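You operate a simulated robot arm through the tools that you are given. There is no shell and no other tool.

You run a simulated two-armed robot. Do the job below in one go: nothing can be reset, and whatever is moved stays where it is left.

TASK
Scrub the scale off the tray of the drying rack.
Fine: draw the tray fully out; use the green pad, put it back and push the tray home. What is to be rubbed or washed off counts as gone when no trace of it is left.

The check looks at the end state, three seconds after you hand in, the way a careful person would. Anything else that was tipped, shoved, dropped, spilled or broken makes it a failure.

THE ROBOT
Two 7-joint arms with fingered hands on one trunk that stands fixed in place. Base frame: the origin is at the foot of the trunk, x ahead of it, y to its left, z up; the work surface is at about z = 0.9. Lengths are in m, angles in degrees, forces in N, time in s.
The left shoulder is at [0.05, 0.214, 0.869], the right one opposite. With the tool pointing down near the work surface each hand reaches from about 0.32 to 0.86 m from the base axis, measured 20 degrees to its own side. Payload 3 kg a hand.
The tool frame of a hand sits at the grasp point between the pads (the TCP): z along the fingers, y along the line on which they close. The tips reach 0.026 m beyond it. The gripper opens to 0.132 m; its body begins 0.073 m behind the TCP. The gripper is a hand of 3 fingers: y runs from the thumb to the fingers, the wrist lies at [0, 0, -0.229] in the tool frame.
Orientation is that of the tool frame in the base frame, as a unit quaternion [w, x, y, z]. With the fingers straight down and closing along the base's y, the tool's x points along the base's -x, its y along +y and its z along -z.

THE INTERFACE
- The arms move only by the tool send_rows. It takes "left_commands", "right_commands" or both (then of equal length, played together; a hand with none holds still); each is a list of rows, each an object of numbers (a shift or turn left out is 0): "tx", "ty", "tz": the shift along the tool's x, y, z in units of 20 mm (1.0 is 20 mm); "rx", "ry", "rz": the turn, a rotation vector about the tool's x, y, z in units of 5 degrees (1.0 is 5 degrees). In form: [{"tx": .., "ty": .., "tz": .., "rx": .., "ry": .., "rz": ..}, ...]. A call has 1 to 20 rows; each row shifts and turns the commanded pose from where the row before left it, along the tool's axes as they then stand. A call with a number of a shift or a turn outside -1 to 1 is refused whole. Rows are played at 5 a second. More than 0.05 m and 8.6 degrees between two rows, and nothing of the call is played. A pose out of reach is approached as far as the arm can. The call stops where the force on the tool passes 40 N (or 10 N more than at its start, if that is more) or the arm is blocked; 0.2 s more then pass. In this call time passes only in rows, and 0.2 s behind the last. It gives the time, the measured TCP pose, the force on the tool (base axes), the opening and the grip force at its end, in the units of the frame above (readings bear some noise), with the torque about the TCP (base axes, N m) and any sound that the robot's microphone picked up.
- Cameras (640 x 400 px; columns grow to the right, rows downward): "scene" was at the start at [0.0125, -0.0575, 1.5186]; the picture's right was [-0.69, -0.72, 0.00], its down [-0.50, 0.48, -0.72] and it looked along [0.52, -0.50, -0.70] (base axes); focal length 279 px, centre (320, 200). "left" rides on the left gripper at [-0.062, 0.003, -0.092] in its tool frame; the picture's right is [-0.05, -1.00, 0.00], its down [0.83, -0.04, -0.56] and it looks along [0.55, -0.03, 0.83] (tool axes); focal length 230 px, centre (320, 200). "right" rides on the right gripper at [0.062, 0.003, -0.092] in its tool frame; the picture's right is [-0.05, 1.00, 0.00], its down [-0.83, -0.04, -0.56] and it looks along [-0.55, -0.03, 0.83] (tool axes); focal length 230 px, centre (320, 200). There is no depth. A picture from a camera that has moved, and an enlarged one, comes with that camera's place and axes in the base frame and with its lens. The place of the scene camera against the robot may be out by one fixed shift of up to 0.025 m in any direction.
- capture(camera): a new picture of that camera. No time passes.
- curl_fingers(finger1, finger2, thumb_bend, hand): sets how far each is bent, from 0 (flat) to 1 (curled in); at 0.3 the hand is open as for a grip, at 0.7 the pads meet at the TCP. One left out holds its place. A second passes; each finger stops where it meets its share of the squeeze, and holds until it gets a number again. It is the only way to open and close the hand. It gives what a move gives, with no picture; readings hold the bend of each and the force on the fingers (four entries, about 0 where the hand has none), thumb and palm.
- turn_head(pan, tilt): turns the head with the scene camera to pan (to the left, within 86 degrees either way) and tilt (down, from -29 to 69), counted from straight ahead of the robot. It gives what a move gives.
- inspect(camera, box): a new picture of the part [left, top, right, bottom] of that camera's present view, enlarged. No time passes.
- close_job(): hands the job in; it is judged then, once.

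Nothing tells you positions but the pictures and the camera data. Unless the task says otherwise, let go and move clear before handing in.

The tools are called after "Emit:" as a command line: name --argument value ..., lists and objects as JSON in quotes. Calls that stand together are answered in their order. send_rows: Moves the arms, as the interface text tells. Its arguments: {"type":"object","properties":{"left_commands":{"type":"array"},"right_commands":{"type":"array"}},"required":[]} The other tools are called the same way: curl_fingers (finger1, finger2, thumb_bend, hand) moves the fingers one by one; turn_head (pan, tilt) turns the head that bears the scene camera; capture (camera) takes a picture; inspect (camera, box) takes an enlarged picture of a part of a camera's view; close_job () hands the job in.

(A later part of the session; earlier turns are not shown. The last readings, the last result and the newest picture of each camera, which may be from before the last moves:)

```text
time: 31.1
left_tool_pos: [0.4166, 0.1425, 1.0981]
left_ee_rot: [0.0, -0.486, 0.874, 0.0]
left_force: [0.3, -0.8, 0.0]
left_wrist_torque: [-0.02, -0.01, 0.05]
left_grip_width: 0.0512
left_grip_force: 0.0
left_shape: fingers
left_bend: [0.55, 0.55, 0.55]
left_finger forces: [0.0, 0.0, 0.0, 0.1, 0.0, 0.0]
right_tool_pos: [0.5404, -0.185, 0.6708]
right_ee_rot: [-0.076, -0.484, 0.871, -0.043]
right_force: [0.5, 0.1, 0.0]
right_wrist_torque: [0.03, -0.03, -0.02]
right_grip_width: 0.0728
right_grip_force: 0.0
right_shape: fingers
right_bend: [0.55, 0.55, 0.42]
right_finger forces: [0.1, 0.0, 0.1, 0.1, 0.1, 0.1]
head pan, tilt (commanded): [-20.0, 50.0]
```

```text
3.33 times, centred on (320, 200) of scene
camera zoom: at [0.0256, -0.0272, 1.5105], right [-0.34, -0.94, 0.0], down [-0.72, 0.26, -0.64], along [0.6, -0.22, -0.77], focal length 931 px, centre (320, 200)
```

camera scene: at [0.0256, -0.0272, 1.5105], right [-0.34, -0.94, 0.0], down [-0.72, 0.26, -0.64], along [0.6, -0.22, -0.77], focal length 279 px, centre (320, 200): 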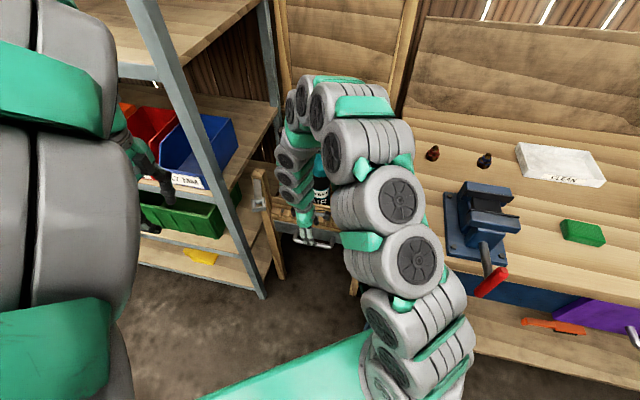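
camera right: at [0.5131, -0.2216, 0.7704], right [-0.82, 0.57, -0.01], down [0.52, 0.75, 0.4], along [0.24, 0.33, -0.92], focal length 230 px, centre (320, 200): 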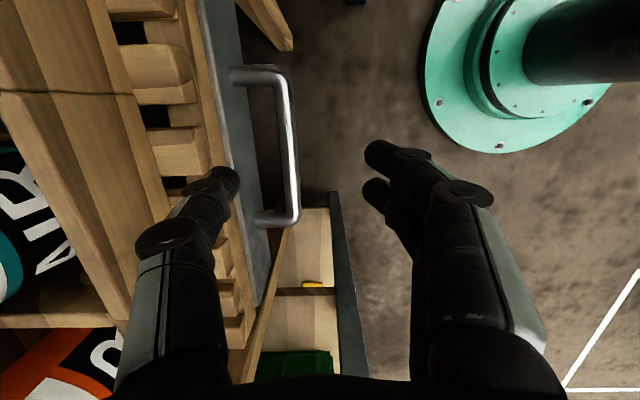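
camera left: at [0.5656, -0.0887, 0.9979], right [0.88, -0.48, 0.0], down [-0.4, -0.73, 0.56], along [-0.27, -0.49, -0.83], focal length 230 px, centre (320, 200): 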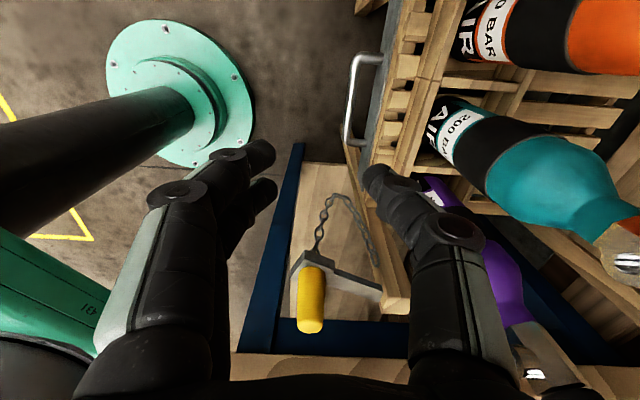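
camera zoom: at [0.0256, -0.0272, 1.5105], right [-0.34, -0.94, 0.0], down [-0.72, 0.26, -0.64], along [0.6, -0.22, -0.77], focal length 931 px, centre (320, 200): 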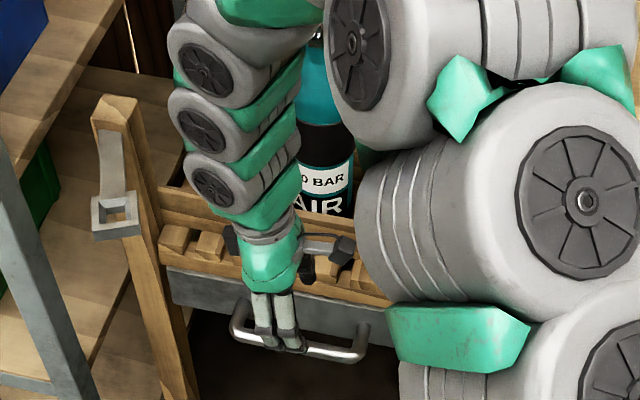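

The right hand has come down nicely beside the handle, but the scene camera can't see the pin. I'll check the clearance with the left camera.

Emit:
capture --camera "left"

Emit:
inspect --camera "right" --box '[110, 40, 350, 260]'

Emit:
turn_head --pan -35 --tilt 60

Emit:
capture --camera "scene"

```text
taken
camera left: at [0.4453, 0.1972, 1.1894], right [0.88, -0.48, 0.0], down [-0.4, -0.73, 0.56], along [-0.27, -0.49, -0.83], focal length 230 px, centre (320, 200)
```

left: 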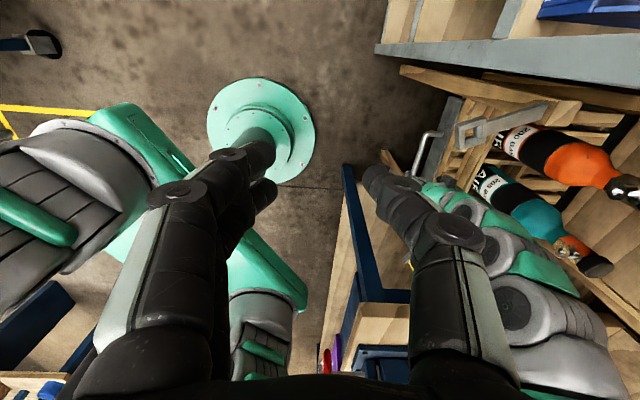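

```text
1.82 times, centred on (230, 150) of right
camera zoom: at [0.5131, -0.2216, 0.7704], right [-0.82, 0.57, -0.01], down [0.52, 0.75, 0.4], along [0.24, 0.33, -0.92], focal length 418 px, centre (484, 291)
```

zoom: 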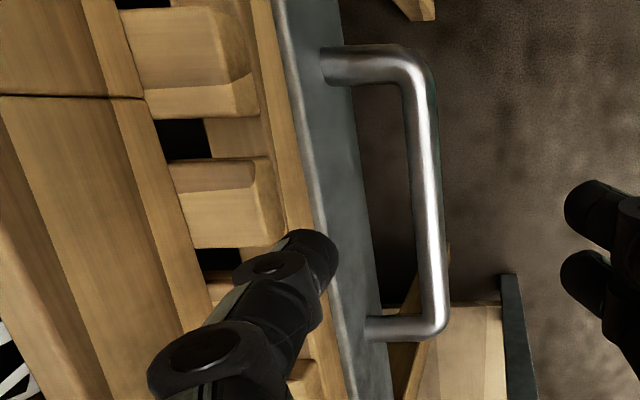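

```text
time: 31.9
left_tool_pos: [0.4167, 0.1437, 1.0976]
left_ee_rot: [0.0, -0.486, 0.874, -0.001]
left_force: [0.1, -0.7, 0.0]
left_wrist_torque: [-0.01, -0.02, 0.04]
left_grip_width: 0.0515
left_grip_force: 0.0
left_shape: fingers
left_bend: [0.55, 0.55, 0.55]
left_finger forces: [0.0, 0.0, 0.0, 0.1, 0.1, 0.0]
right_tool_pos: [0.5395, -0.1848, 0.67]
right_ee_rot: [-0.076, -0.484, 0.871, -0.042]
right_force: [0.4, 0.2, 1.2]
right_wrist_torque: [0.03, 0.0, -0.01]
right_grip_width: 0.0731
right_grip_force: 0.1
right_shape: fingers
right_bend: [0.55, 0.55, 0.42]
right_finger forces: [0.0, 0.1, 0.0, 0.0, 0.0, 0.0]
head pan, tilt (commanded): [-35.0, 60.0]
```

```text
taken
camera scene: at [0.0078, -0.0391, 1.498], right [-0.57, -0.82, 0.0], down [-0.71, 0.5, -0.5], along [0.41, -0.29, -0.87], focal length 279 px, centre (320, 200)
```

scene: 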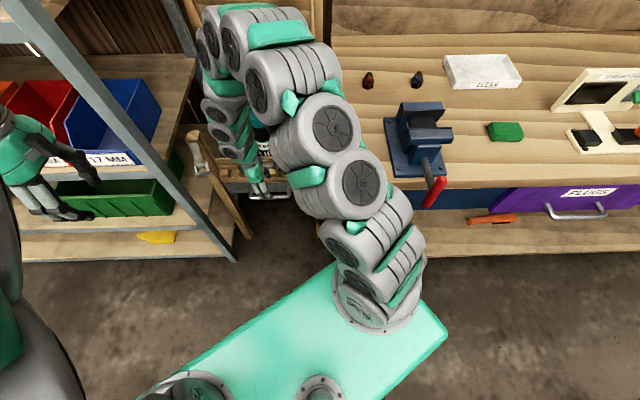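

I want to see the pin next to the forearm, so I'll bring the left hand back to its earlier viewing position, from which the pin and handle were both visible.

Emit:
send_rows --left_commands '[{"tx": 0.379, "ty": -0.998, "tz": -0.345}, {"tx": 0.379, "ty": -0.998, "tz": -0.345}, {"tx": 0.379, "ty": -0.998, "tz": -0.345}, {"tx": 0.379, "ty": -0.998, "tz": -0.345}, {"tx": 0.379, "ty": -0.998, "tz": -0.345}, {"tx": 0.379, "ty": -0.998, "tz": -0.345}, {"tx": 0.379, "ty": -0.998, "tz": -0.345}, {"tx": 0.379, "ty": -0.998, "tz": -0.345}, {"tx": 0.379, "ty": -0.998, "tz": -0.345}]'

Emit:
capture --camera "left"

```text
time: 33.9
left_tool_pos: [0.5343, -0.0107, 1.1607]
left_ee_rot: [0.0, -0.485, 0.875, -0.001]
left_force: [-0.6, -0.6, -0.7]
left_wrist_torque: [0.0, -0.03, 0.05]
left_grip_width: 0.0515
left_grip_force: 0.1
left_shape: fingers
left_bend: [0.55, 0.55, 0.55]
left_finger forces: [0.0, 0.1, 0.0, 0.0, 0.1, 0.0]
right_tool_pos: [0.5383, -0.1847, 0.671]
right_ee_rot: [-0.076, -0.484, 0.871, -0.042]
right_force: [-0.1, -0.6, -0.1]
right_wrist_torque: [0.01, 0.03, 0.0]
right_grip_width: 0.073
right_grip_force: 0.1
right_shape: fingers
right_bend: [0.55, 0.55, 0.42]
right_finger forces: [0.1, 0.1, 0.1, 0.0, 0.0, 0.2]
head pan, tilt (commanded): [-35.0, 60.0]
```

```text
taken
camera left: at [0.5632, 0.0444, 1.2522], right [0.88, -0.48, 0.0], down [-0.4, -0.73, 0.56], along [-0.27, -0.49, -0.83], focal length 230 px, centre (320, 200)
```

left: 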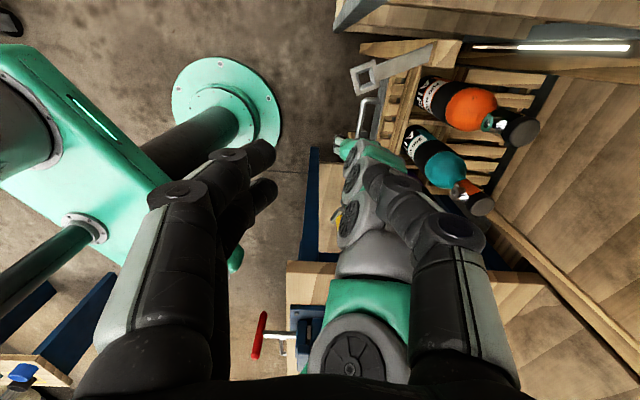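

The bar is at z ≈ 0.549 and the thumb is nearly over the gap. I'll nudge 6 mm toward the rack and lower vertically halfway, then check.

Emit:
send_rows --right_commands '[{"ty": -0.3}, {"tz": 0.985, "tx": -0.174}, {"tz": 0.985, "tx": -0.174}, {"tz": 0.985, "tx": -0.174}]'

Emit:
inspect --camera "right" --box '[110, 40, 350, 260]'

Emit:
inspect --camera "left" --box '[290, 60, 450, 260]'

Emit:
inspect --camera "scene" --box '[190, 100, 350, 220]'

```text
time: 34.9
left_tool_pos: [0.5329, -0.0092, 1.1612]
left_ee_rot: [0.0, -0.485, 0.874, 0.0]
left_force: [0.5, -0.7, 1.2]
left_wrist_torque: [-0.01, 0.01, 0.01]
left_grip_width: 0.0512
left_grip_force: 0.1
left_shape: fingers
left_bend: [0.55, 0.55, 0.55]
left_finger forces: [0.1, 0.0, 0.1, 0.0, 0.1, 0.1]
right_tool_pos: [0.5429, -0.1873, 0.6094]
right_ee_rot: [-0.077, -0.484, 0.87, -0.043]
right_force: [0.2, -0.6, -0.4]
right_wrist_torque: [0.01, -0.01, 0.01]
right_grip_width: 0.0733
right_grip_force: 0.0
right_shape: fingers
right_bend: [0.55, 0.55, 0.42]
right_finger forces: [0.0, 0.1, 0.0, 0.1, 0.0, 0.0]
head pan, tilt (commanded): [-35.0, 60.0]
```

```text
1.82 times, centred on (230, 150) of right
camera zoom: at [0.5175, -0.225, 0.71], right [-0.82, 0.57, -0.01], down [0.52, 0.75, 0.4], along [0.24, 0.33, -0.92], focal length 418 px, centre (484, 291)
```

zoom: 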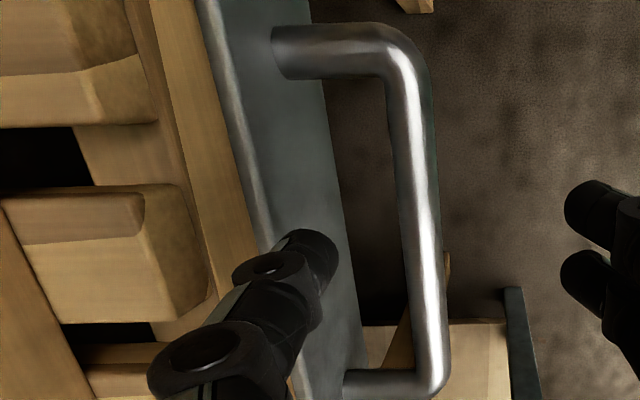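

```text
2.00 times, centred on (370, 160) of left
camera zoom: at [0.5629, 0.0448, 1.252], right [0.88, -0.48, 0.0], down [-0.4, -0.73, 0.56], along [-0.27, -0.49, -0.83], focal length 460 px, centre (220, 280)
```

zoom: 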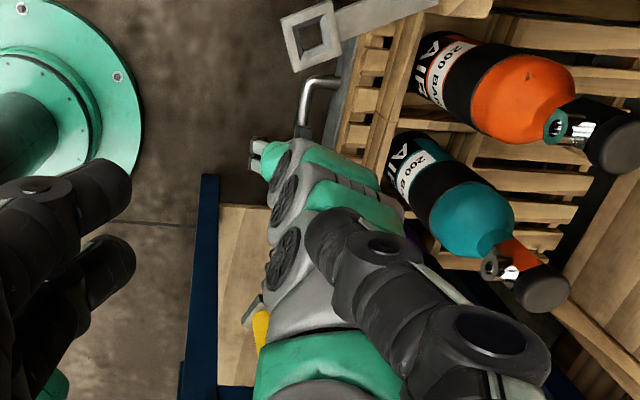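

```text
3.33 times, centred on (270, 160) of scene
camera zoom: at [0.0078, -0.0391, 1.498], right [-0.57, -0.82, 0.0], down [-0.71, 0.5, -0.5], along [0.41, -0.29, -0.87], focal length 931 px, centre (487, 333)
```

zoom: 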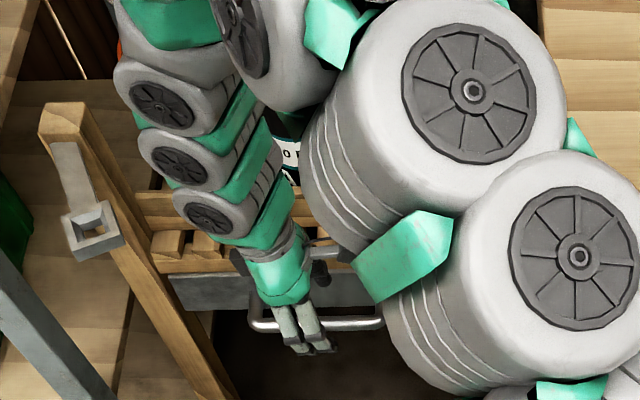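

Thumb is centred in the gap (bar back 0.595, plate 0.630), and the forearm sits well above the pin. Lowering the last 6 cm.

Emit:
send_rows --right_commands '[{"tz": 0.985, "tx": -0.174}, {"tz": 0.985, "tx": -0.174}, {"tz": 0.985, "tx": -0.174}]'

Emit:
inspect --camera "right" --box '[110, 40, 350, 260]'

Emit:
inspect --camera "left" --box '[290, 60, 450, 260]'

Emit:
inspect --camera "scene" --box '[190, 100, 350, 220]'

```text
time: 35.7
left_tool_pos: [0.5338, -0.0081, 1.1606]
left_ee_rot: [0.001, -0.486, 0.874, 0.001]
left_force: [0.2, 0.2, 0.0]
left_wrist_torque: [0.03, -0.05, 0.0]
left_grip_width: 0.0515
left_grip_force: 0.1
left_shape: fingers
left_bend: [0.55, 0.55, 0.55]
left_finger forces: [0.1, 0.0, 0.0, 0.0, 0.0, 0.1]
right_tool_pos: [0.5445, -0.1872, 0.5501]
right_ee_rot: [-0.076, -0.485, 0.87, -0.042]
right_force: [0.7, -0.3, -0.5]
right_wrist_torque: [0.0, -0.03, 0.0]
right_grip_width: 0.0731
right_grip_force: 0.0
right_shape: fingers
right_bend: [0.55, 0.55, 0.42]
right_finger forces: [0.0, 0.0, 0.1, 0.0, 0.0, 0.0]
head pan, tilt (commanded): [-35.0, 60.0]
```

```text
1.82 times, centred on (230, 150) of right
camera zoom: at [0.5175, -0.2243, 0.6503], right [-0.82, 0.57, -0.01], down [0.52, 0.75, 0.4], along [0.24, 0.33, -0.92], focal length 418 px, centre (484, 291)
```

zoom: 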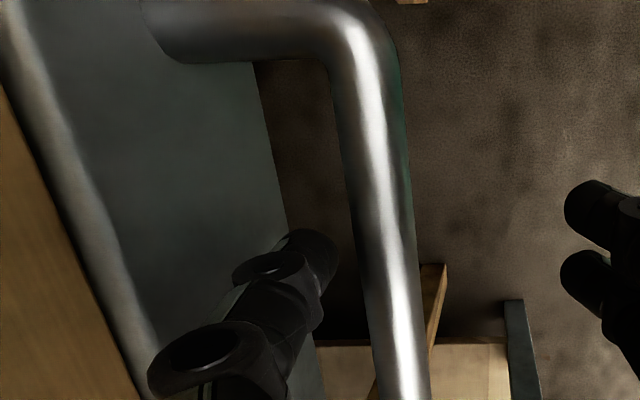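

```text
2.00 times, centred on (370, 160) of left
camera zoom: at [0.5629, 0.0448, 1.252], right [0.88, -0.48, 0.0], down [-0.4, -0.73, 0.56], along [-0.27, -0.49, -0.83], focal length 460 px, centre (220, 280)
```

zoom: 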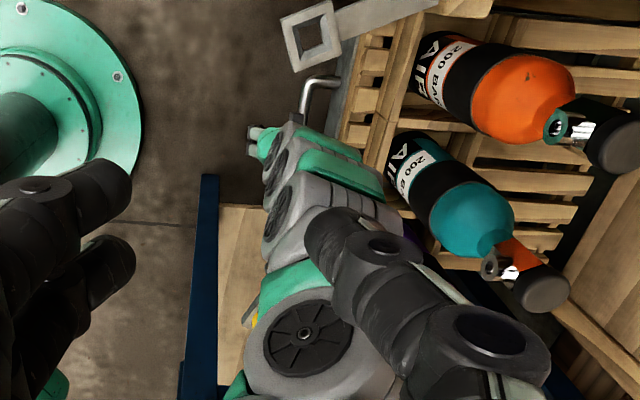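

```text
3.33 times, centred on (270, 160) of scene
camera zoom: at [0.0078, -0.0391, 1.498], right [-0.57, -0.82, 0.0], down [-0.71, 0.5, -0.5], along [0.41, -0.29, -0.87], focal length 931 px, centre (487, 333)
```

zoom: 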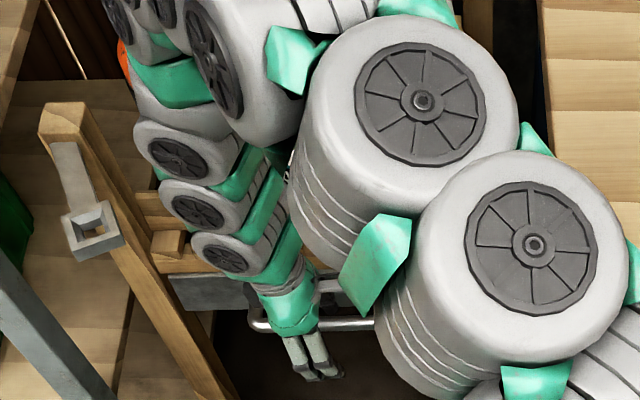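

The thumb is inserted behind the bar with no contact force. Pulling gently by a few centimetres to see whether the tray slides.

Emit:
send_rows --right_commands '[{"ty": 0.4}, {"ty": 0.4}, {"ty": 0.4}, {"ty": 0.4}, {"ty": 0.4}]'

Emit:
inspect --camera "right" --box '[110, 40, 350, 260]'

Emit:
inspect --camera "scene" --box '[190, 100, 350, 220]'

```text
time: 36.9
left_tool_pos: [0.5335, -0.0094, 1.161]
left_ee_rot: [0.0, -0.486, 0.874, -0.001]
left_force: [-0.1, 0.3, 0.5]
left_wrist_torque: [0.0, -0.01, 0.01]
left_grip_width: 0.0514
left_grip_force: 0.0
left_shape: fingers
left_bend: [0.55, 0.55, 0.55]
left_finger forces: [0.1, 0.0, 0.1, 0.0, 0.0, 0.1]
right_tool_pos: [0.5096, -0.1666, 0.5503]
right_ee_rot: [-0.076, -0.483, 0.871, -0.042]
right_force: [1.1, 0.0, 1.6]
right_wrist_torque: [-0.09, -0.06, -0.01]
right_grip_width: 0.0764
right_grip_force: 1.2
right_shape: fingers
right_bend: [0.55, 0.55, 0.41]
right_finger forces: [0.0, 0.0, 0.1, 0.1, 2.0, 0.1]
head pan, tilt (commanded): [-35.0, 60.0]
```

```text
1.82 times, centred on (230, 150) of right
camera zoom: at [0.4837, -0.2032, 0.6501], right [-0.82, 0.57, -0.01], down [0.52, 0.75, 0.4], along [0.24, 0.33, -0.92], focal length 418 px, centre (484, 291)
```

zoom: 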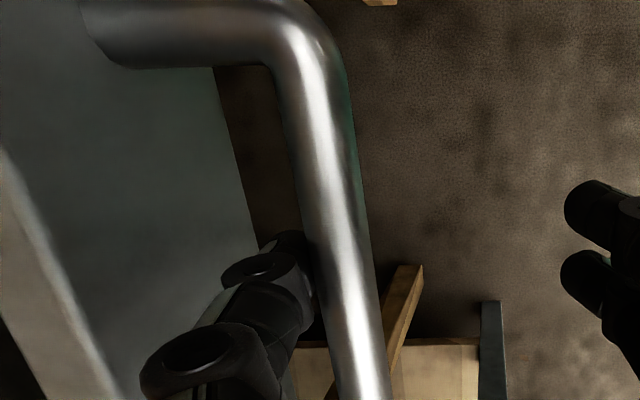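

```text
3.33 times, centred on (270, 160) of scene
camera zoom: at [0.0078, -0.0391, 1.498], right [-0.57, -0.82, 0.0], down [-0.71, 0.5, -0.5], along [0.41, -0.29, -0.87], focal length 931 px, centre (487, 333)
```

zoom: 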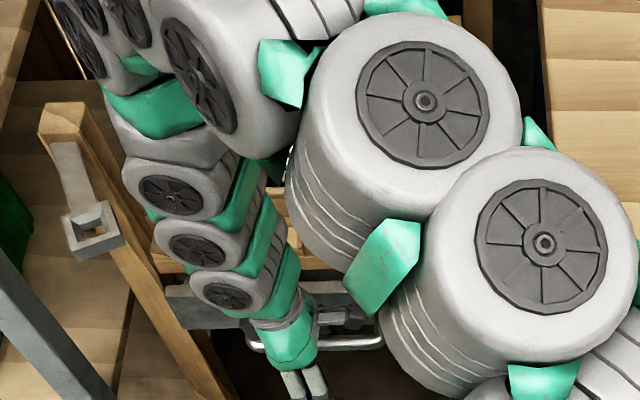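

The tray slides with only about 2 N on the thumb. Continuing the pull.

Emit:
send_rows --right_commands '[{"ty": 0.5}, {"ty": 0.5}, {"ty": 0.5}, {"ty": 0.5}, {"ty": 0.5}, {"ty": 0.5}, {"ty": 0.5}, {"ty": 0.5}]'

Emit:
capture --camera "right"

Emit:
capture --camera "scene"

Emit:
capture --camera "left"

```text
time: 38.7
left_tool_pos: [0.5335, -0.0093, 1.1606]
left_ee_rot: [-0.001, -0.486, 0.874, 0.0]
left_force: [0.3, -0.3, 0.5]
left_wrist_torque: [0.0, 0.03, 0.02]
left_grip_width: 0.0512
left_grip_force: 0.0
left_shape: fingers
left_bend: [0.55, 0.55, 0.55]
left_finger forces: [0.0, 0.0, 0.0, 0.0, 0.0, 0.0]
right_tool_pos: [0.4412, -0.1256, 0.5508]
right_ee_rot: [-0.076, -0.484, 0.871, -0.042]
right_force: [2.4, 0.3, 0.5]
right_wrist_torque: [-0.03, -0.05, 0.04]
right_grip_width: 0.076
right_grip_force: 0.6
right_shape: fingers
right_bend: [0.55, 0.55, 0.41]
right_finger forces: [0.1, 0.0, 0.0, 0.0, 1.4, 0.0]
head pan, tilt (commanded): [-35.0, 60.0]
```

```text
taken
camera right: at [0.4157, -0.1613, 0.6504], right [-0.82, 0.57, -0.01], down [0.52, 0.75, 0.4], along [0.24, 0.33, -0.92], focal length 230 px, centre (320, 200)
```

right: 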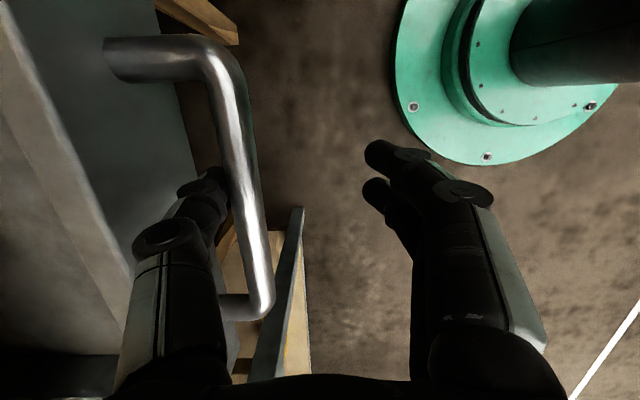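

```text
taken
camera scene: at [0.0078, -0.0391, 1.498], right [-0.57, -0.82, 0.0], down [-0.71, 0.5, -0.5], along [0.41, -0.29, -0.87], focal length 279 px, centre (320, 200)
```

scene: 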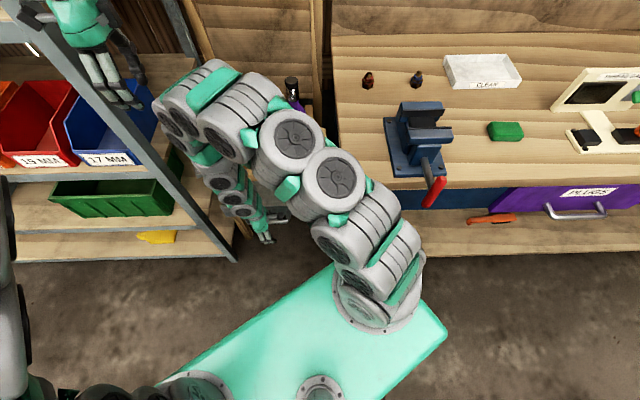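

```text
taken
camera left: at [0.5629, 0.0448, 1.252], right [0.88, -0.48, 0.0], down [-0.4, -0.73, 0.56], along [-0.27, -0.49, -0.83], focal length 230 px, centre (320, 200)
```

left: 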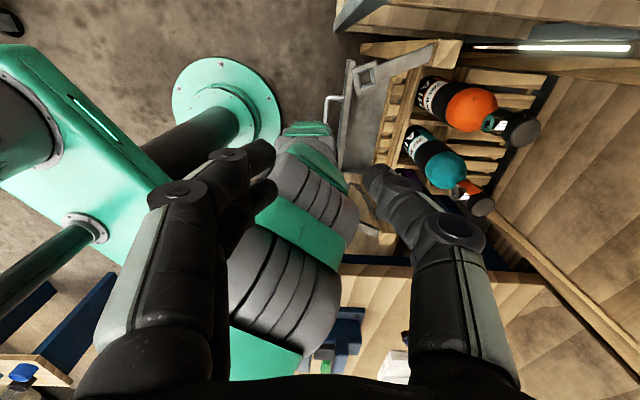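

The tray is about 10 cm out. The right elbow is swinging toward the left hand, so I'll park the left hand further left and back before continuing.

Emit:
send_rows --left_commands '[{"tx": -0.669, "ty": 0.907, "tz": -0.3}, {"tx": -0.669, "ty": 0.907, "tz": -0.3}, {"tx": -0.669, "ty": 0.907, "tz": -0.3}, {"tx": -0.669, "ty": 0.907, "tz": -0.3}, {"tx": -0.669, "ty": 0.907, "tz": -0.3}, {"tx": -0.669, "ty": 0.907, "tz": -0.3}, {"tx": -0.669, "ty": 0.907, "tz": -0.3}, {"tx": -0.669, "ty": 0.907, "tz": -0.3}, {"tx": -0.669, "ty": 0.907, "tz": -0.3}, {"tx": -0.669, "ty": 0.907, "tz": -0.3}]'

Emit:
send_rows --right_commands '[{"ty": 0.5}, {"ty": 0.5}, {"ty": 0.5}, {"ty": 0.5}, {"ty": 0.5}]'

Emit:
capture --camera "right"

Emit:
capture --camera "scene"

Emit:
capture --camera "left"

```text
time: 40.9
left_tool_pos: [0.4506, 0.2002, 1.2209]
left_ee_rot: [0.0, -0.486, 0.874, 0.0]
left_force: [0.6, -0.1, 0.1]
left_wrist_torque: [-0.02, 0.03, 0.01]
left_grip_width: 0.0512
left_grip_force: 0.0
left_shape: fingers
left_bend: [0.55, 0.55, 0.55]
left_finger forces: [0.0, 0.0, 0.0, 0.0, 0.1, 0.0]
right_tool_pos: [0.4416, -0.1255, 0.5503]
right_ee_rot: [-0.076, -0.483, 0.871, -0.042]
right_force: [1.2, 0.2, 0.3]
right_wrist_torque: [0.03, 0.0, 0.07]
right_grip_width: 0.0753
right_grip_force: 0.8
right_shape: fingers
right_bend: [0.55, 0.55, 0.41]
right_finger forces: [0.0, 0.1, 0.0, 0.0, 1.2, 0.0]
head pan, tilt (commanded): [-35.0, 60.0]
```

```text
time: 42.1
left_tool_pos: [0.4509, 0.1997, 1.2204]
left_ee_rot: [0.0, -0.486, 0.874, -0.001]
left_force: [-0.1, -0.5, 0.0]
left_wrist_torque: [-0.01, 0.0, -0.02]
left_grip_width: 0.0513
left_grip_force: 0.1
left_shape: fingers
left_bend: [0.55, 0.55, 0.55]
left_finger forces: [0.0, 0.0, 0.0, 0.0, 0.1, 0.0]
right_tool_pos: [0.3984, -0.0969, 0.5498]
right_ee_rot: [-0.076, -0.484, 0.871, -0.042]
right_force: [2.5, 0.8, 0.3]
right_wrist_torque: [0.02, -0.04, 0.08]
right_grip_width: 0.0758
right_grip_force: 1.3
right_shape: fingers
right_bend: [0.55, 0.55, 0.41]
right_finger forces: [0.0, 0.0, 0.0, 0.0, 1.6, 0.1]
head pan, tilt (commanded): [-35.0, 60.0]
```

```text
taken
camera right: at [0.373, -0.135, 0.6504], right [-0.82, 0.57, -0.01], down [0.52, 0.75, 0.4], along [0.24, 0.33, -0.92], focal length 230 px, centre (320, 200)
```

right: 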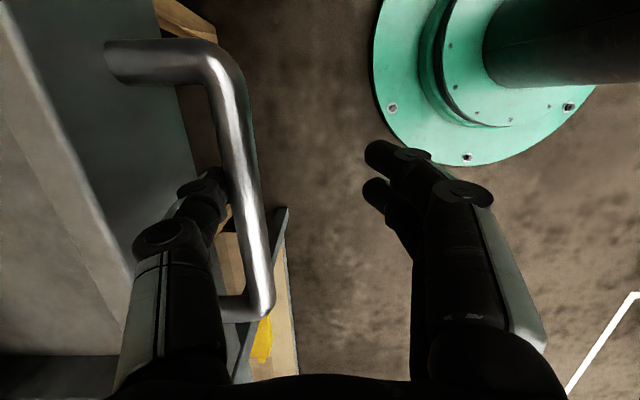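

```text
taken
camera scene: at [0.0078, -0.0391, 1.498], right [-0.57, -0.82, 0.0], down [-0.71, 0.5, -0.5], along [0.41, -0.29, -0.87], focal length 279 px, centre (320, 200)
```

scene: 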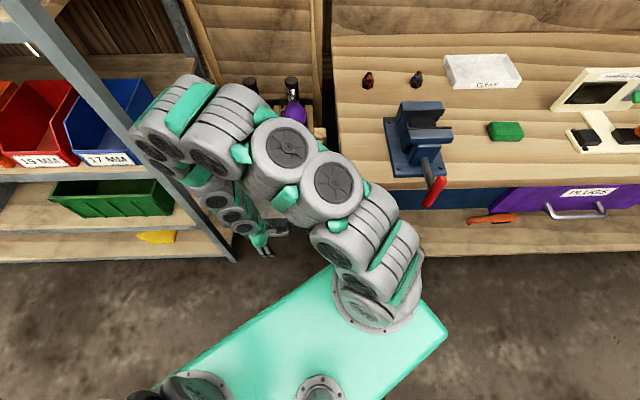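

```text
taken
camera left: at [0.4799, 0.2542, 1.3112], right [0.88, -0.48, 0.0], down [-0.4, -0.73, 0.56], along [-0.27, -0.49, -0.83], focal length 230 px, centre (320, 200)
```

left: 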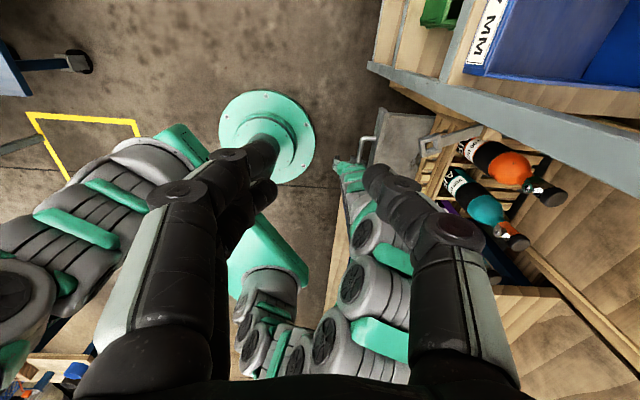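

The tray is about 17 cm out and still moving freely. I'll continue in small steps and watch for the stop.

Emit:
send_rows --right_commands '[{"ty": 0.4}, {"ty": 0.4}, {"ty": 0.4}, {"ty": 0.4}]'

Emit:
capture --camera "right"

Emit:
inspect --camera "left" --box '[300, 80, 480, 220]'

```text
time: 43.1
left_tool_pos: [0.4512, 0.2003, 1.2209]
left_ee_rot: [-0.001, -0.486, 0.874, 0.0]
left_force: [-0.7, -0.5, 0.3]
left_wrist_torque: [-0.02, 0.01, -0.01]
left_grip_width: 0.0514
left_grip_force: 0.1
left_shape: fingers
left_bend: [0.55, 0.55, 0.55]
left_finger forces: [0.0, 0.0, 0.1, 0.0, 0.0, 0.1]
right_tool_pos: [0.3723, -0.0807, 0.5506]
right_ee_rot: [-0.075, -0.484, 0.871, -0.043]
right_force: [2.3, -0.4, 0.0]
right_wrist_torque: [0.04, 0.0, 0.06]
right_grip_width: 0.0761
right_grip_force: 0.5
right_shape: fingers
right_bend: [0.55, 0.55, 0.41]
right_finger forces: [0.0, 0.1, 0.1, 0.0, 1.8, 0.0]
head pan, tilt (commanded): [-35.0, 60.0]
```

```text
taken
camera right: at [0.3461, -0.1179, 0.6507], right [-0.82, 0.57, -0.01], down [0.52, 0.75, 0.4], along [0.24, 0.33, -0.91], focal length 230 px, centre (320, 200)
```

right: 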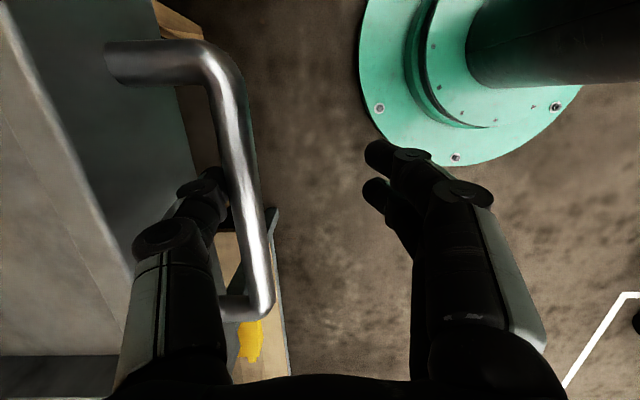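

```text
2.86 times, centred on (390, 150) of left
camera zoom: at [0.4799, 0.2541, 1.3113], right [0.88, -0.48, 0.0], down [-0.4, -0.73, 0.56], along [-0.27, -0.49, -0.83], focal length 657 px, centre (120, 343)
```

zoom: 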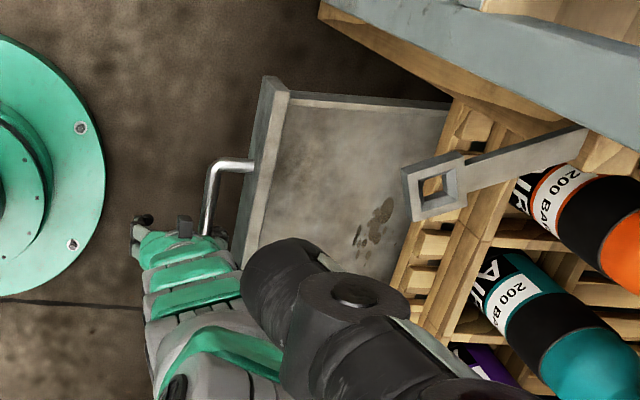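

The tray floor is in view, with brown scale spots toward its back. I'll keep drawing it out.

Emit:
send_rows --right_commands '[{"ty": 0.4}, {"ty": 0.4}, {"ty": 0.4}]'

Emit:
inspect --camera "left" --box '[300, 80, 480, 220]'

Emit:
capture --camera "scene"

```text
time: 43.9
left_tool_pos: [0.4514, 0.1996, 1.2201]
left_ee_rot: [-0.001, -0.486, 0.874, -0.001]
left_force: [0.1, 0.0, -0.5]
left_wrist_torque: [0.0, 0.0, 0.01]
left_grip_width: 0.0518
left_grip_force: 0.1
left_shape: fingers
left_bend: [0.55, 0.55, 0.55]
left_finger forces: [0.1, 0.0, 0.0, 0.0, 0.0, 0.1]
right_tool_pos: [0.3508, -0.0677, 0.5502]
right_ee_rot: [-0.078, -0.484, 0.87, -0.043]
right_force: [2.1, 0.5, 0.9]
right_wrist_torque: [0.0, -0.02, 0.06]
right_grip_width: 0.0765
right_grip_force: 1.3
right_shape: fingers
right_bend: [0.55, 0.55, 0.41]
right_finger forces: [0.1, 0.2, 0.1, 0.0, 1.9, 0.0]
head pan, tilt (commanded): [-35.0, 60.0]
```

```text
2.86 times, centred on (390, 150) of left
camera zoom: at [0.4799, 0.2541, 1.3113], right [0.88, -0.48, 0.0], down [-0.4, -0.73, 0.56], along [-0.27, -0.49, -0.83], focal length 657 px, centre (120, 343)
```

zoom: 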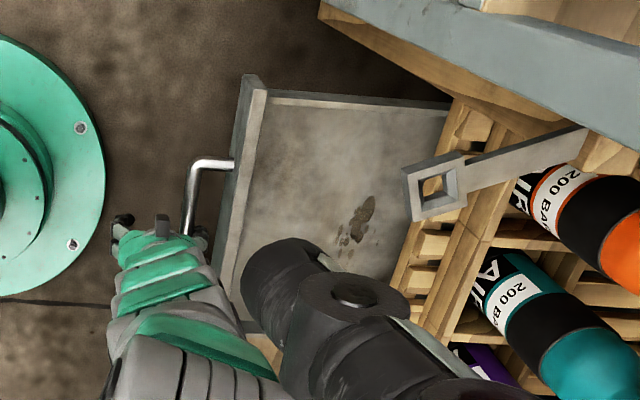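

```text
taken
camera scene: at [0.0078, -0.0391, 1.498], right [-0.57, -0.82, 0.0], down [-0.71, 0.5, -0.5], along [0.41, -0.29, -0.87], focal length 279 px, centre (320, 200)
```

scene: 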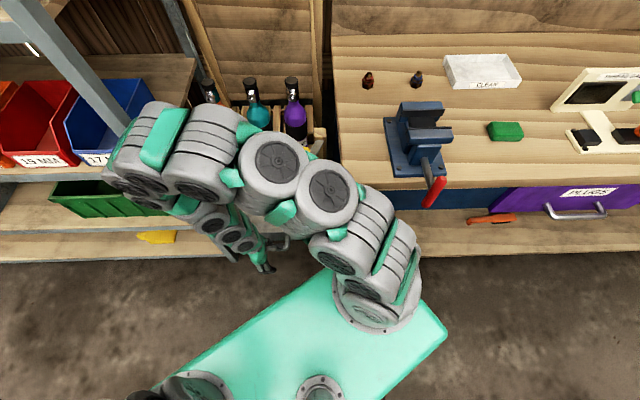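

Emit:
send_rows --right_commands '[{"ty": 0.4}, {"ty": 0.4}, {"ty": 0.4}]'

Emit:
inspect --camera "left" --box '[300, 80, 480, 220]'

Emit:
capture --camera "right"

```text
time: 44.7
left_tool_pos: [0.4504, 0.2006, 1.221]
left_ee_rot: [0.0, -0.486, 0.874, 0.0]
left_force: [0.1, 0.6, 0.4]
left_wrist_torque: [-0.02, 0.0, 0.01]
left_grip_width: 0.0514
left_grip_force: 0.0
left_shape: fingers
left_bend: [0.55, 0.55, 0.55]
left_finger forces: [0.0, 0.0, 0.0, 0.0, 0.1, 0.0]
right_tool_pos: [0.3314, -0.0552, 0.5506]
right_ee_rot: [-0.076, -0.484, 0.871, -0.043]
right_force: [1.9, -1.3, -0.3]
right_wrist_torque: [-0.01, -0.05, -0.01]
right_grip_width: 0.0761
right_grip_force: 0.4
right_shape: fingers
right_bend: [0.55, 0.55, 0.41]
right_finger forces: [0.0, 0.0, 0.1, 0.0, 1.6, 0.0]
head pan, tilt (commanded): [-35.0, 60.0]
```

```text
2.86 times, centred on (390, 150) of left
camera zoom: at [0.4799, 0.2541, 1.3113], right [0.88, -0.48, 0.0], down [-0.4, -0.73, 0.56], along [-0.27, -0.49, -0.83], focal length 657 px, centre (120, 343)
```

zoom: 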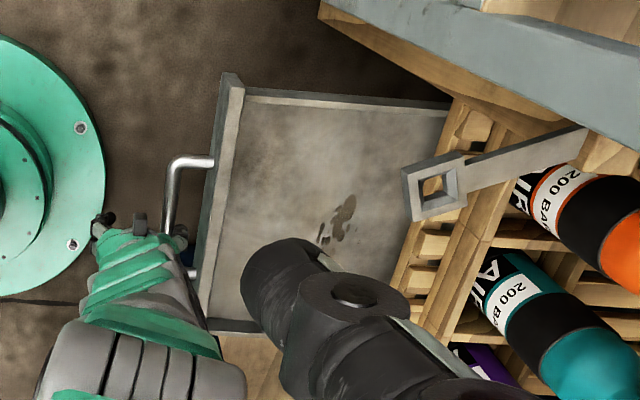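

```text
taken
camera right: at [0.3051, -0.0924, 0.6509], right [-0.82, 0.57, -0.01], down [0.52, 0.75, 0.4], along [0.24, 0.33, -0.92], focal length 230 px, centre (320, 200)
```

right: 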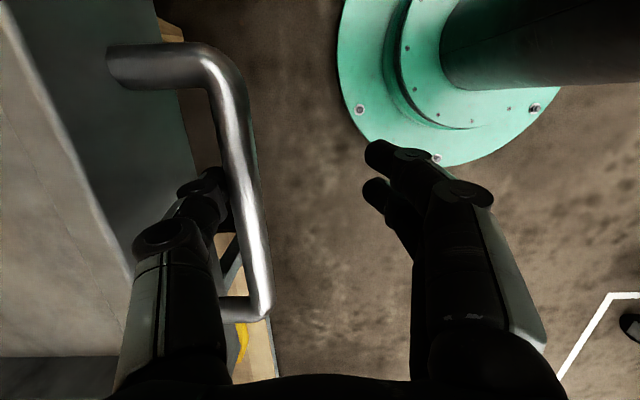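

Emit:
send_rows --right_commands '[{"ty": 0.4}, {"ty": 0.4}, {"ty": 0.4}]'

Emit:
inspect --camera "left" --box '[300, 80, 480, 220]'

Emit:
capture --camera "right"

Emit:
capture --camera "left"

```text
time: 45.5
left_tool_pos: [0.4494, 0.2004, 1.22]
left_ee_rot: [0.0, -0.486, 0.874, 0.0]
left_force: [0.0, 0.1, -1.0]
left_wrist_torque: [0.0, 0.01, 0.03]
left_grip_width: 0.0513
left_grip_force: 0.0
left_shape: fingers
left_bend: [0.55, 0.55, 0.55]
left_finger forces: [0.1, 0.1, 0.0, 0.0, 0.0, 0.1]
right_tool_pos: [0.3098, -0.0422, 0.5498]
right_ee_rot: [-0.077, -0.484, 0.87, -0.042]
right_force: [2.5, -0.7, 0.9]
right_wrist_torque: [0.02, -0.06, 0.1]
right_grip_width: 0.0768
right_grip_force: 1.3
right_shape: fingers
right_bend: [0.55, 0.55, 0.41]
right_finger forces: [0.1, 0.1, 0.1, 0.1, 2.6, 0.0]
head pan, tilt (commanded): [-35.0, 60.0]
```

```text
2.86 times, centred on (390, 150) of left
camera zoom: at [0.4799, 0.2542, 1.3112], right [0.88, -0.48, 0.0], down [-0.4, -0.73, 0.56], along [-0.27, -0.49, -0.83], focal length 657 px, centre (120, 343)
```

zoom: 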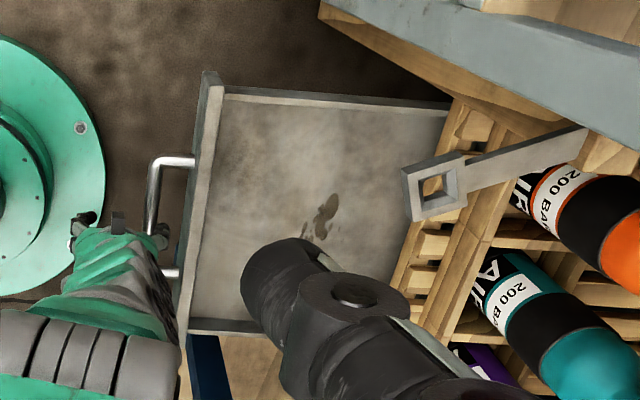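

```text
taken
camera right: at [0.2848, -0.0798, 0.6505], right [-0.82, 0.57, -0.01], down [0.52, 0.75, 0.4], along [0.24, 0.33, -0.92], focal length 230 px, centre (320, 200)
```

right: 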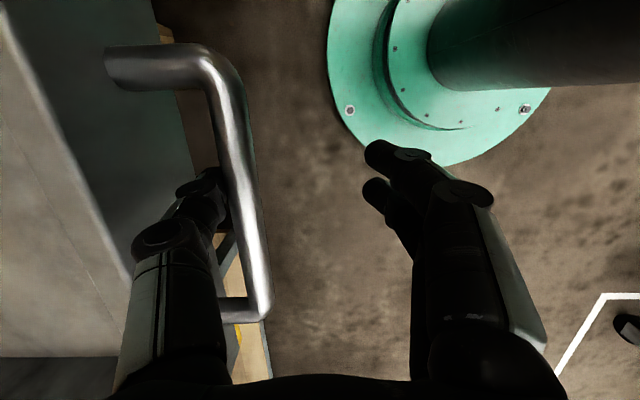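

```text
taken
camera left: at [0.4799, 0.2542, 1.3112], right [0.88, -0.48, 0.0], down [-0.4, -0.73, 0.56], along [-0.27, -0.49, -0.83], focal length 230 px, centre (320, 200)
```

left: 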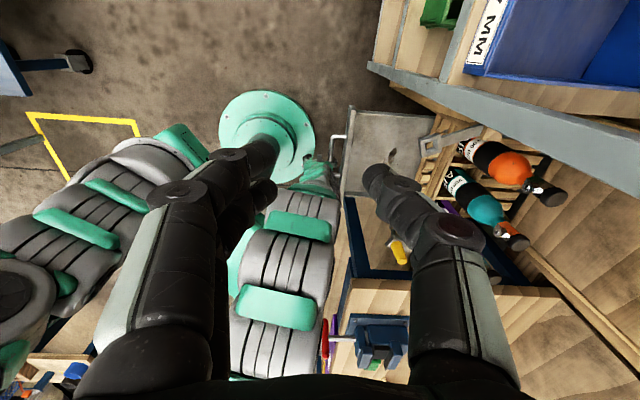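

Emit:
send_rows --right_commands '[{"ty": 0.3}, {"ty": 0.3}, {"ty": 0.3}]'

Emit:
inspect --camera "left" --box '[300, 80, 480, 220]'

Emit:
capture --camera "scene"

```text
time: 46.3
left_tool_pos: [0.4509, 0.1996, 1.2186]
left_ee_rot: [0.001, -0.486, 0.874, 0.0]
left_force: [0.8, 0.8, 0.4]
left_wrist_torque: [0.01, -0.03, -0.01]
left_grip_width: 0.0514
left_grip_force: 0.0
left_shape: fingers
left_bend: [0.55, 0.55, 0.55]
left_finger forces: [0.1, 0.0, 0.0, 0.1, 0.1, 0.1]
right_tool_pos: [0.2963, -0.0345, 0.5502]
right_ee_rot: [-0.077, -0.484, 0.871, -0.043]
right_force: [16.9, -11.6, -6.8]
right_wrist_torque: [0.11, 0.19, -0.02]
right_grip_width: 0.0935
right_grip_force: 8.4
right_shape: fingers
right_bend: [0.55, 0.55, 0.35]
right_finger forces: [0.0, 0.0, 0.0, 0.0, 17.3, 0.0]
head pan, tilt (commanded): [-35.0, 60.0]
```

```text
2.86 times, centred on (390, 150) of left
camera zoom: at [0.4802, 0.2539, 1.3112], right [0.88, -0.48, 0.0], down [-0.4, -0.73, 0.56], along [-0.27, -0.49, -0.83], focal length 657 px, centre (120, 343)
```

zoom: 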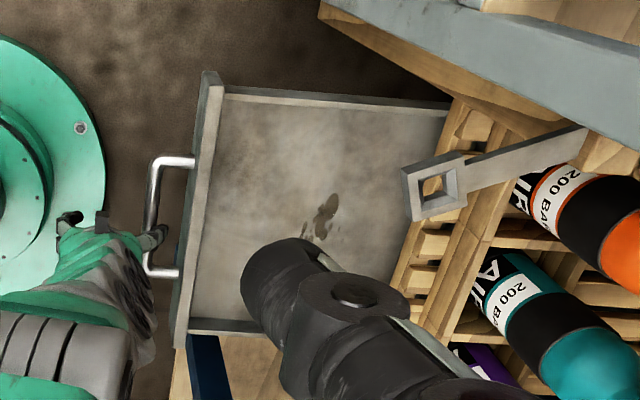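

```text
taken
camera scene: at [0.008, -0.0392, 1.498], right [-0.57, -0.82, 0.0], down [-0.71, 0.5, -0.5], along [0.41, -0.29, -0.87], focal length 279 px, centre (320, 200)
```

scene: 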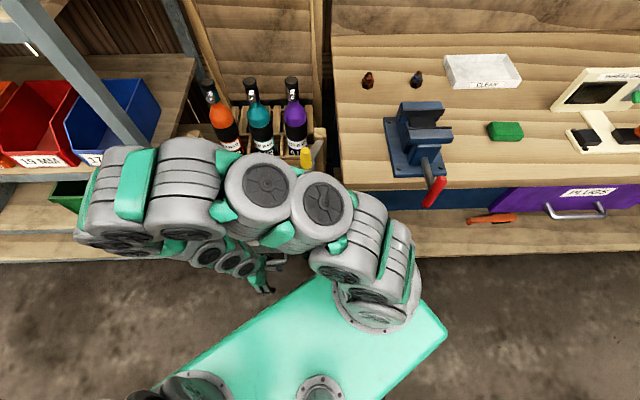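

The tray hit its stop at about 0.27 m of travel (force on the thumb jumped, the tray stayed). I'll relieve the pull and lift the thumb out of the handle.

Emit:
send_rows --right_commands '[{"ty": -0.48}, {"ty": -0.48}]'

Emit:
inspect --camera "right" --box '[90, 20, 350, 260]'

```text
time: 46.9
left_tool_pos: [0.4509, 0.2011, 1.2203]
left_ee_rot: [0.001, -0.487, 0.874, 0.0]
left_force: [0.1, 0.8, 0.6]
left_wrist_torque: [-0.01, -0.02, 0.0]
left_grip_width: 0.0517
left_grip_force: 0.1
left_shape: fingers
left_bend: [0.55, 0.55, 0.55]
left_finger forces: [0.0, 0.1, 0.0, 0.1, 0.0, 0.0]
right_tool_pos: [0.3117, -0.0439, 0.5513]
right_ee_rot: [-0.076, -0.484, 0.871, -0.042]
right_force: [0.9, -0.6, 1.4]
right_wrist_torque: [-0.07, -0.06, 0.01]
right_grip_width: 0.0757
right_grip_force: 0.9
right_shape: fingers
right_bend: [0.55, 0.55, 0.41]
right_finger forces: [0.0, 0.0, 0.0, 0.0, 1.4, 0.0]
head pan, tilt (commanded): [-35.0, 60.0]
```

```text
1.67 times, centred on (220, 140) of right
camera zoom: at [0.2862, -0.0805, 0.6505], right [-0.82, 0.57, -0.01], down [0.52, 0.75, 0.4], along [0.24, 0.33, -0.92], focal length 384 px, centre (487, 300)
```

zoom: 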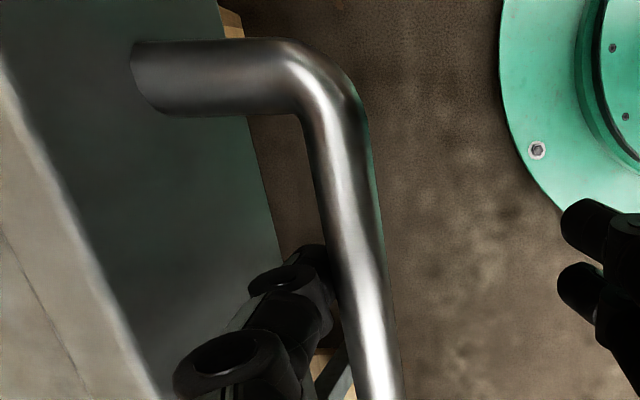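

Emit:
send_rows --right_commands '[{"ty": -0.35}, {"tz": -0.985, "tx": 0.174}, {"tz": -0.985, "tx": 0.174}, {"tz": -0.985, "tx": 0.174}, {"tz": -0.985, "tx": 0.174}, {"tz": -0.985, "tx": 0.174}, {"tz": -0.985, "tx": 0.174}, {"tz": -0.985, "tx": 0.174}, {"tz": -0.985, "tx": 0.174}]'

Emit:
capture --camera "right"

Emit:
capture --camera "left"

Emit:
capture --camera "scene"

```text
time: 48.9
left_tool_pos: [0.4507, 0.199, 1.2193]
left_ee_rot: [0.0, -0.486, 0.874, 0.0]
left_force: [0.0, 0.2, 0.4]
left_wrist_torque: [0.02, 0.02, -0.05]
left_grip_width: 0.0515
left_grip_force: 0.0
left_shape: fingers
left_bend: [0.55, 0.55, 0.55]
left_finger forces: [0.0, 0.0, 0.0, 0.0, 0.0, 0.0]
right_tool_pos: [0.3177, -0.0466, 0.7117]
right_ee_rot: [-0.076, -0.484, 0.871, -0.041]
right_force: [-0.1, 0.0, 0.2]
right_wrist_torque: [0.0, 0.0, -0.02]
right_grip_width: 0.074
right_grip_force: 0.1
right_shape: fingers
right_bend: [0.55, 0.55, 0.42]
right_finger forces: [0.1, 0.0, 0.0, 0.0, 0.0, 0.0]
head pan, tilt (commanded): [-35.0, 60.0]
```

```text
taken
camera right: at [0.2922, -0.0842, 0.8105], right [-0.82, 0.57, -0.01], down [0.52, 0.75, 0.4], along [0.24, 0.33, -0.91], focal length 230 px, centre (320, 200)
```

right: 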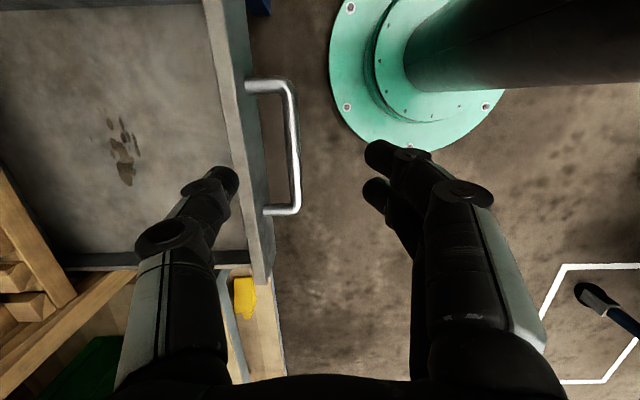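

```text
taken
camera left: at [0.4799, 0.2541, 1.3113], right [0.88, -0.48, 0.0], down [-0.4, -0.73, 0.56], along [-0.27, -0.49, -0.83], focal length 230 px, centre (320, 200)
```

left: 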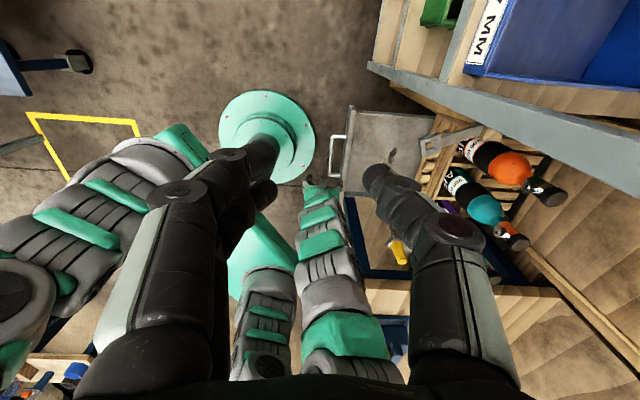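

```text
taken
camera scene: at [0.0078, -0.0392, 1.498], right [-0.57, -0.82, 0.0], down [-0.71, 0.5, -0.5], along [0.41, -0.29, -0.87], focal length 279 px, centre (320, 200)
```

scene: 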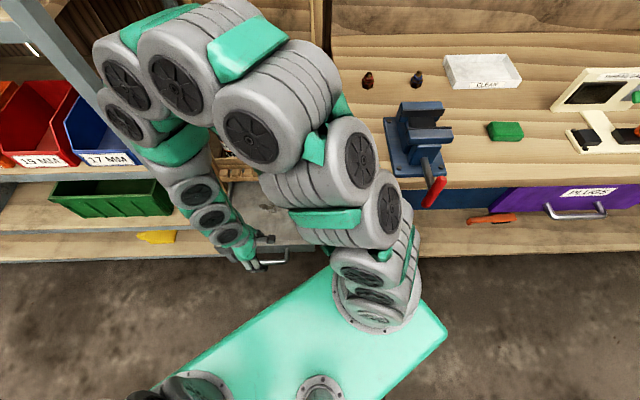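

The tray is open and the hand is free. I'll zoom in on the scale marks from this angle.

Emit:
inspect --camera "right" --box '[0, 0, 260, 280]'

Emit:
inspect --camera "right" --box '[80, 80, 180, 210]'

```text
1.43 times, centred on (130, 140) of right
camera zoom: at [0.2922, -0.0842, 0.8105], right [-0.82, 0.57, -0.01], down [0.52, 0.75, 0.4], along [0.24, 0.33, -0.91], focal length 329 px, centre (591, 286)
```

zoom: 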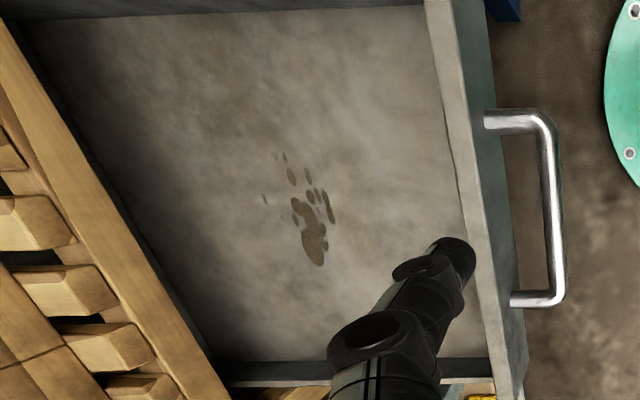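

```text
3.08 times, centred on (130, 145) of right
camera zoom: at [0.2922, -0.0842, 0.8105], right [-0.82, 0.57, -0.01], down [0.52, 0.75, 0.4], along [0.24, 0.33, -0.91], focal length 708 px, centre (905, 369)
```

zoom: 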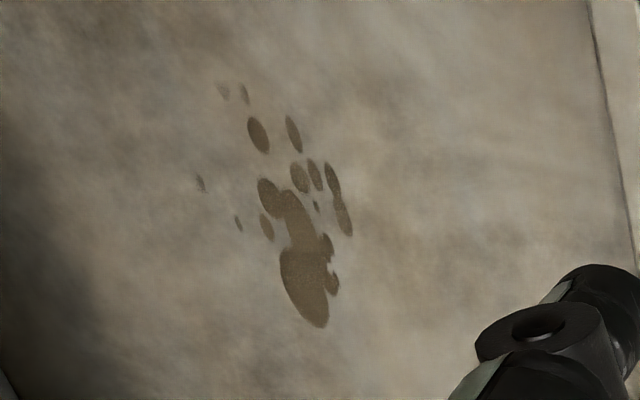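

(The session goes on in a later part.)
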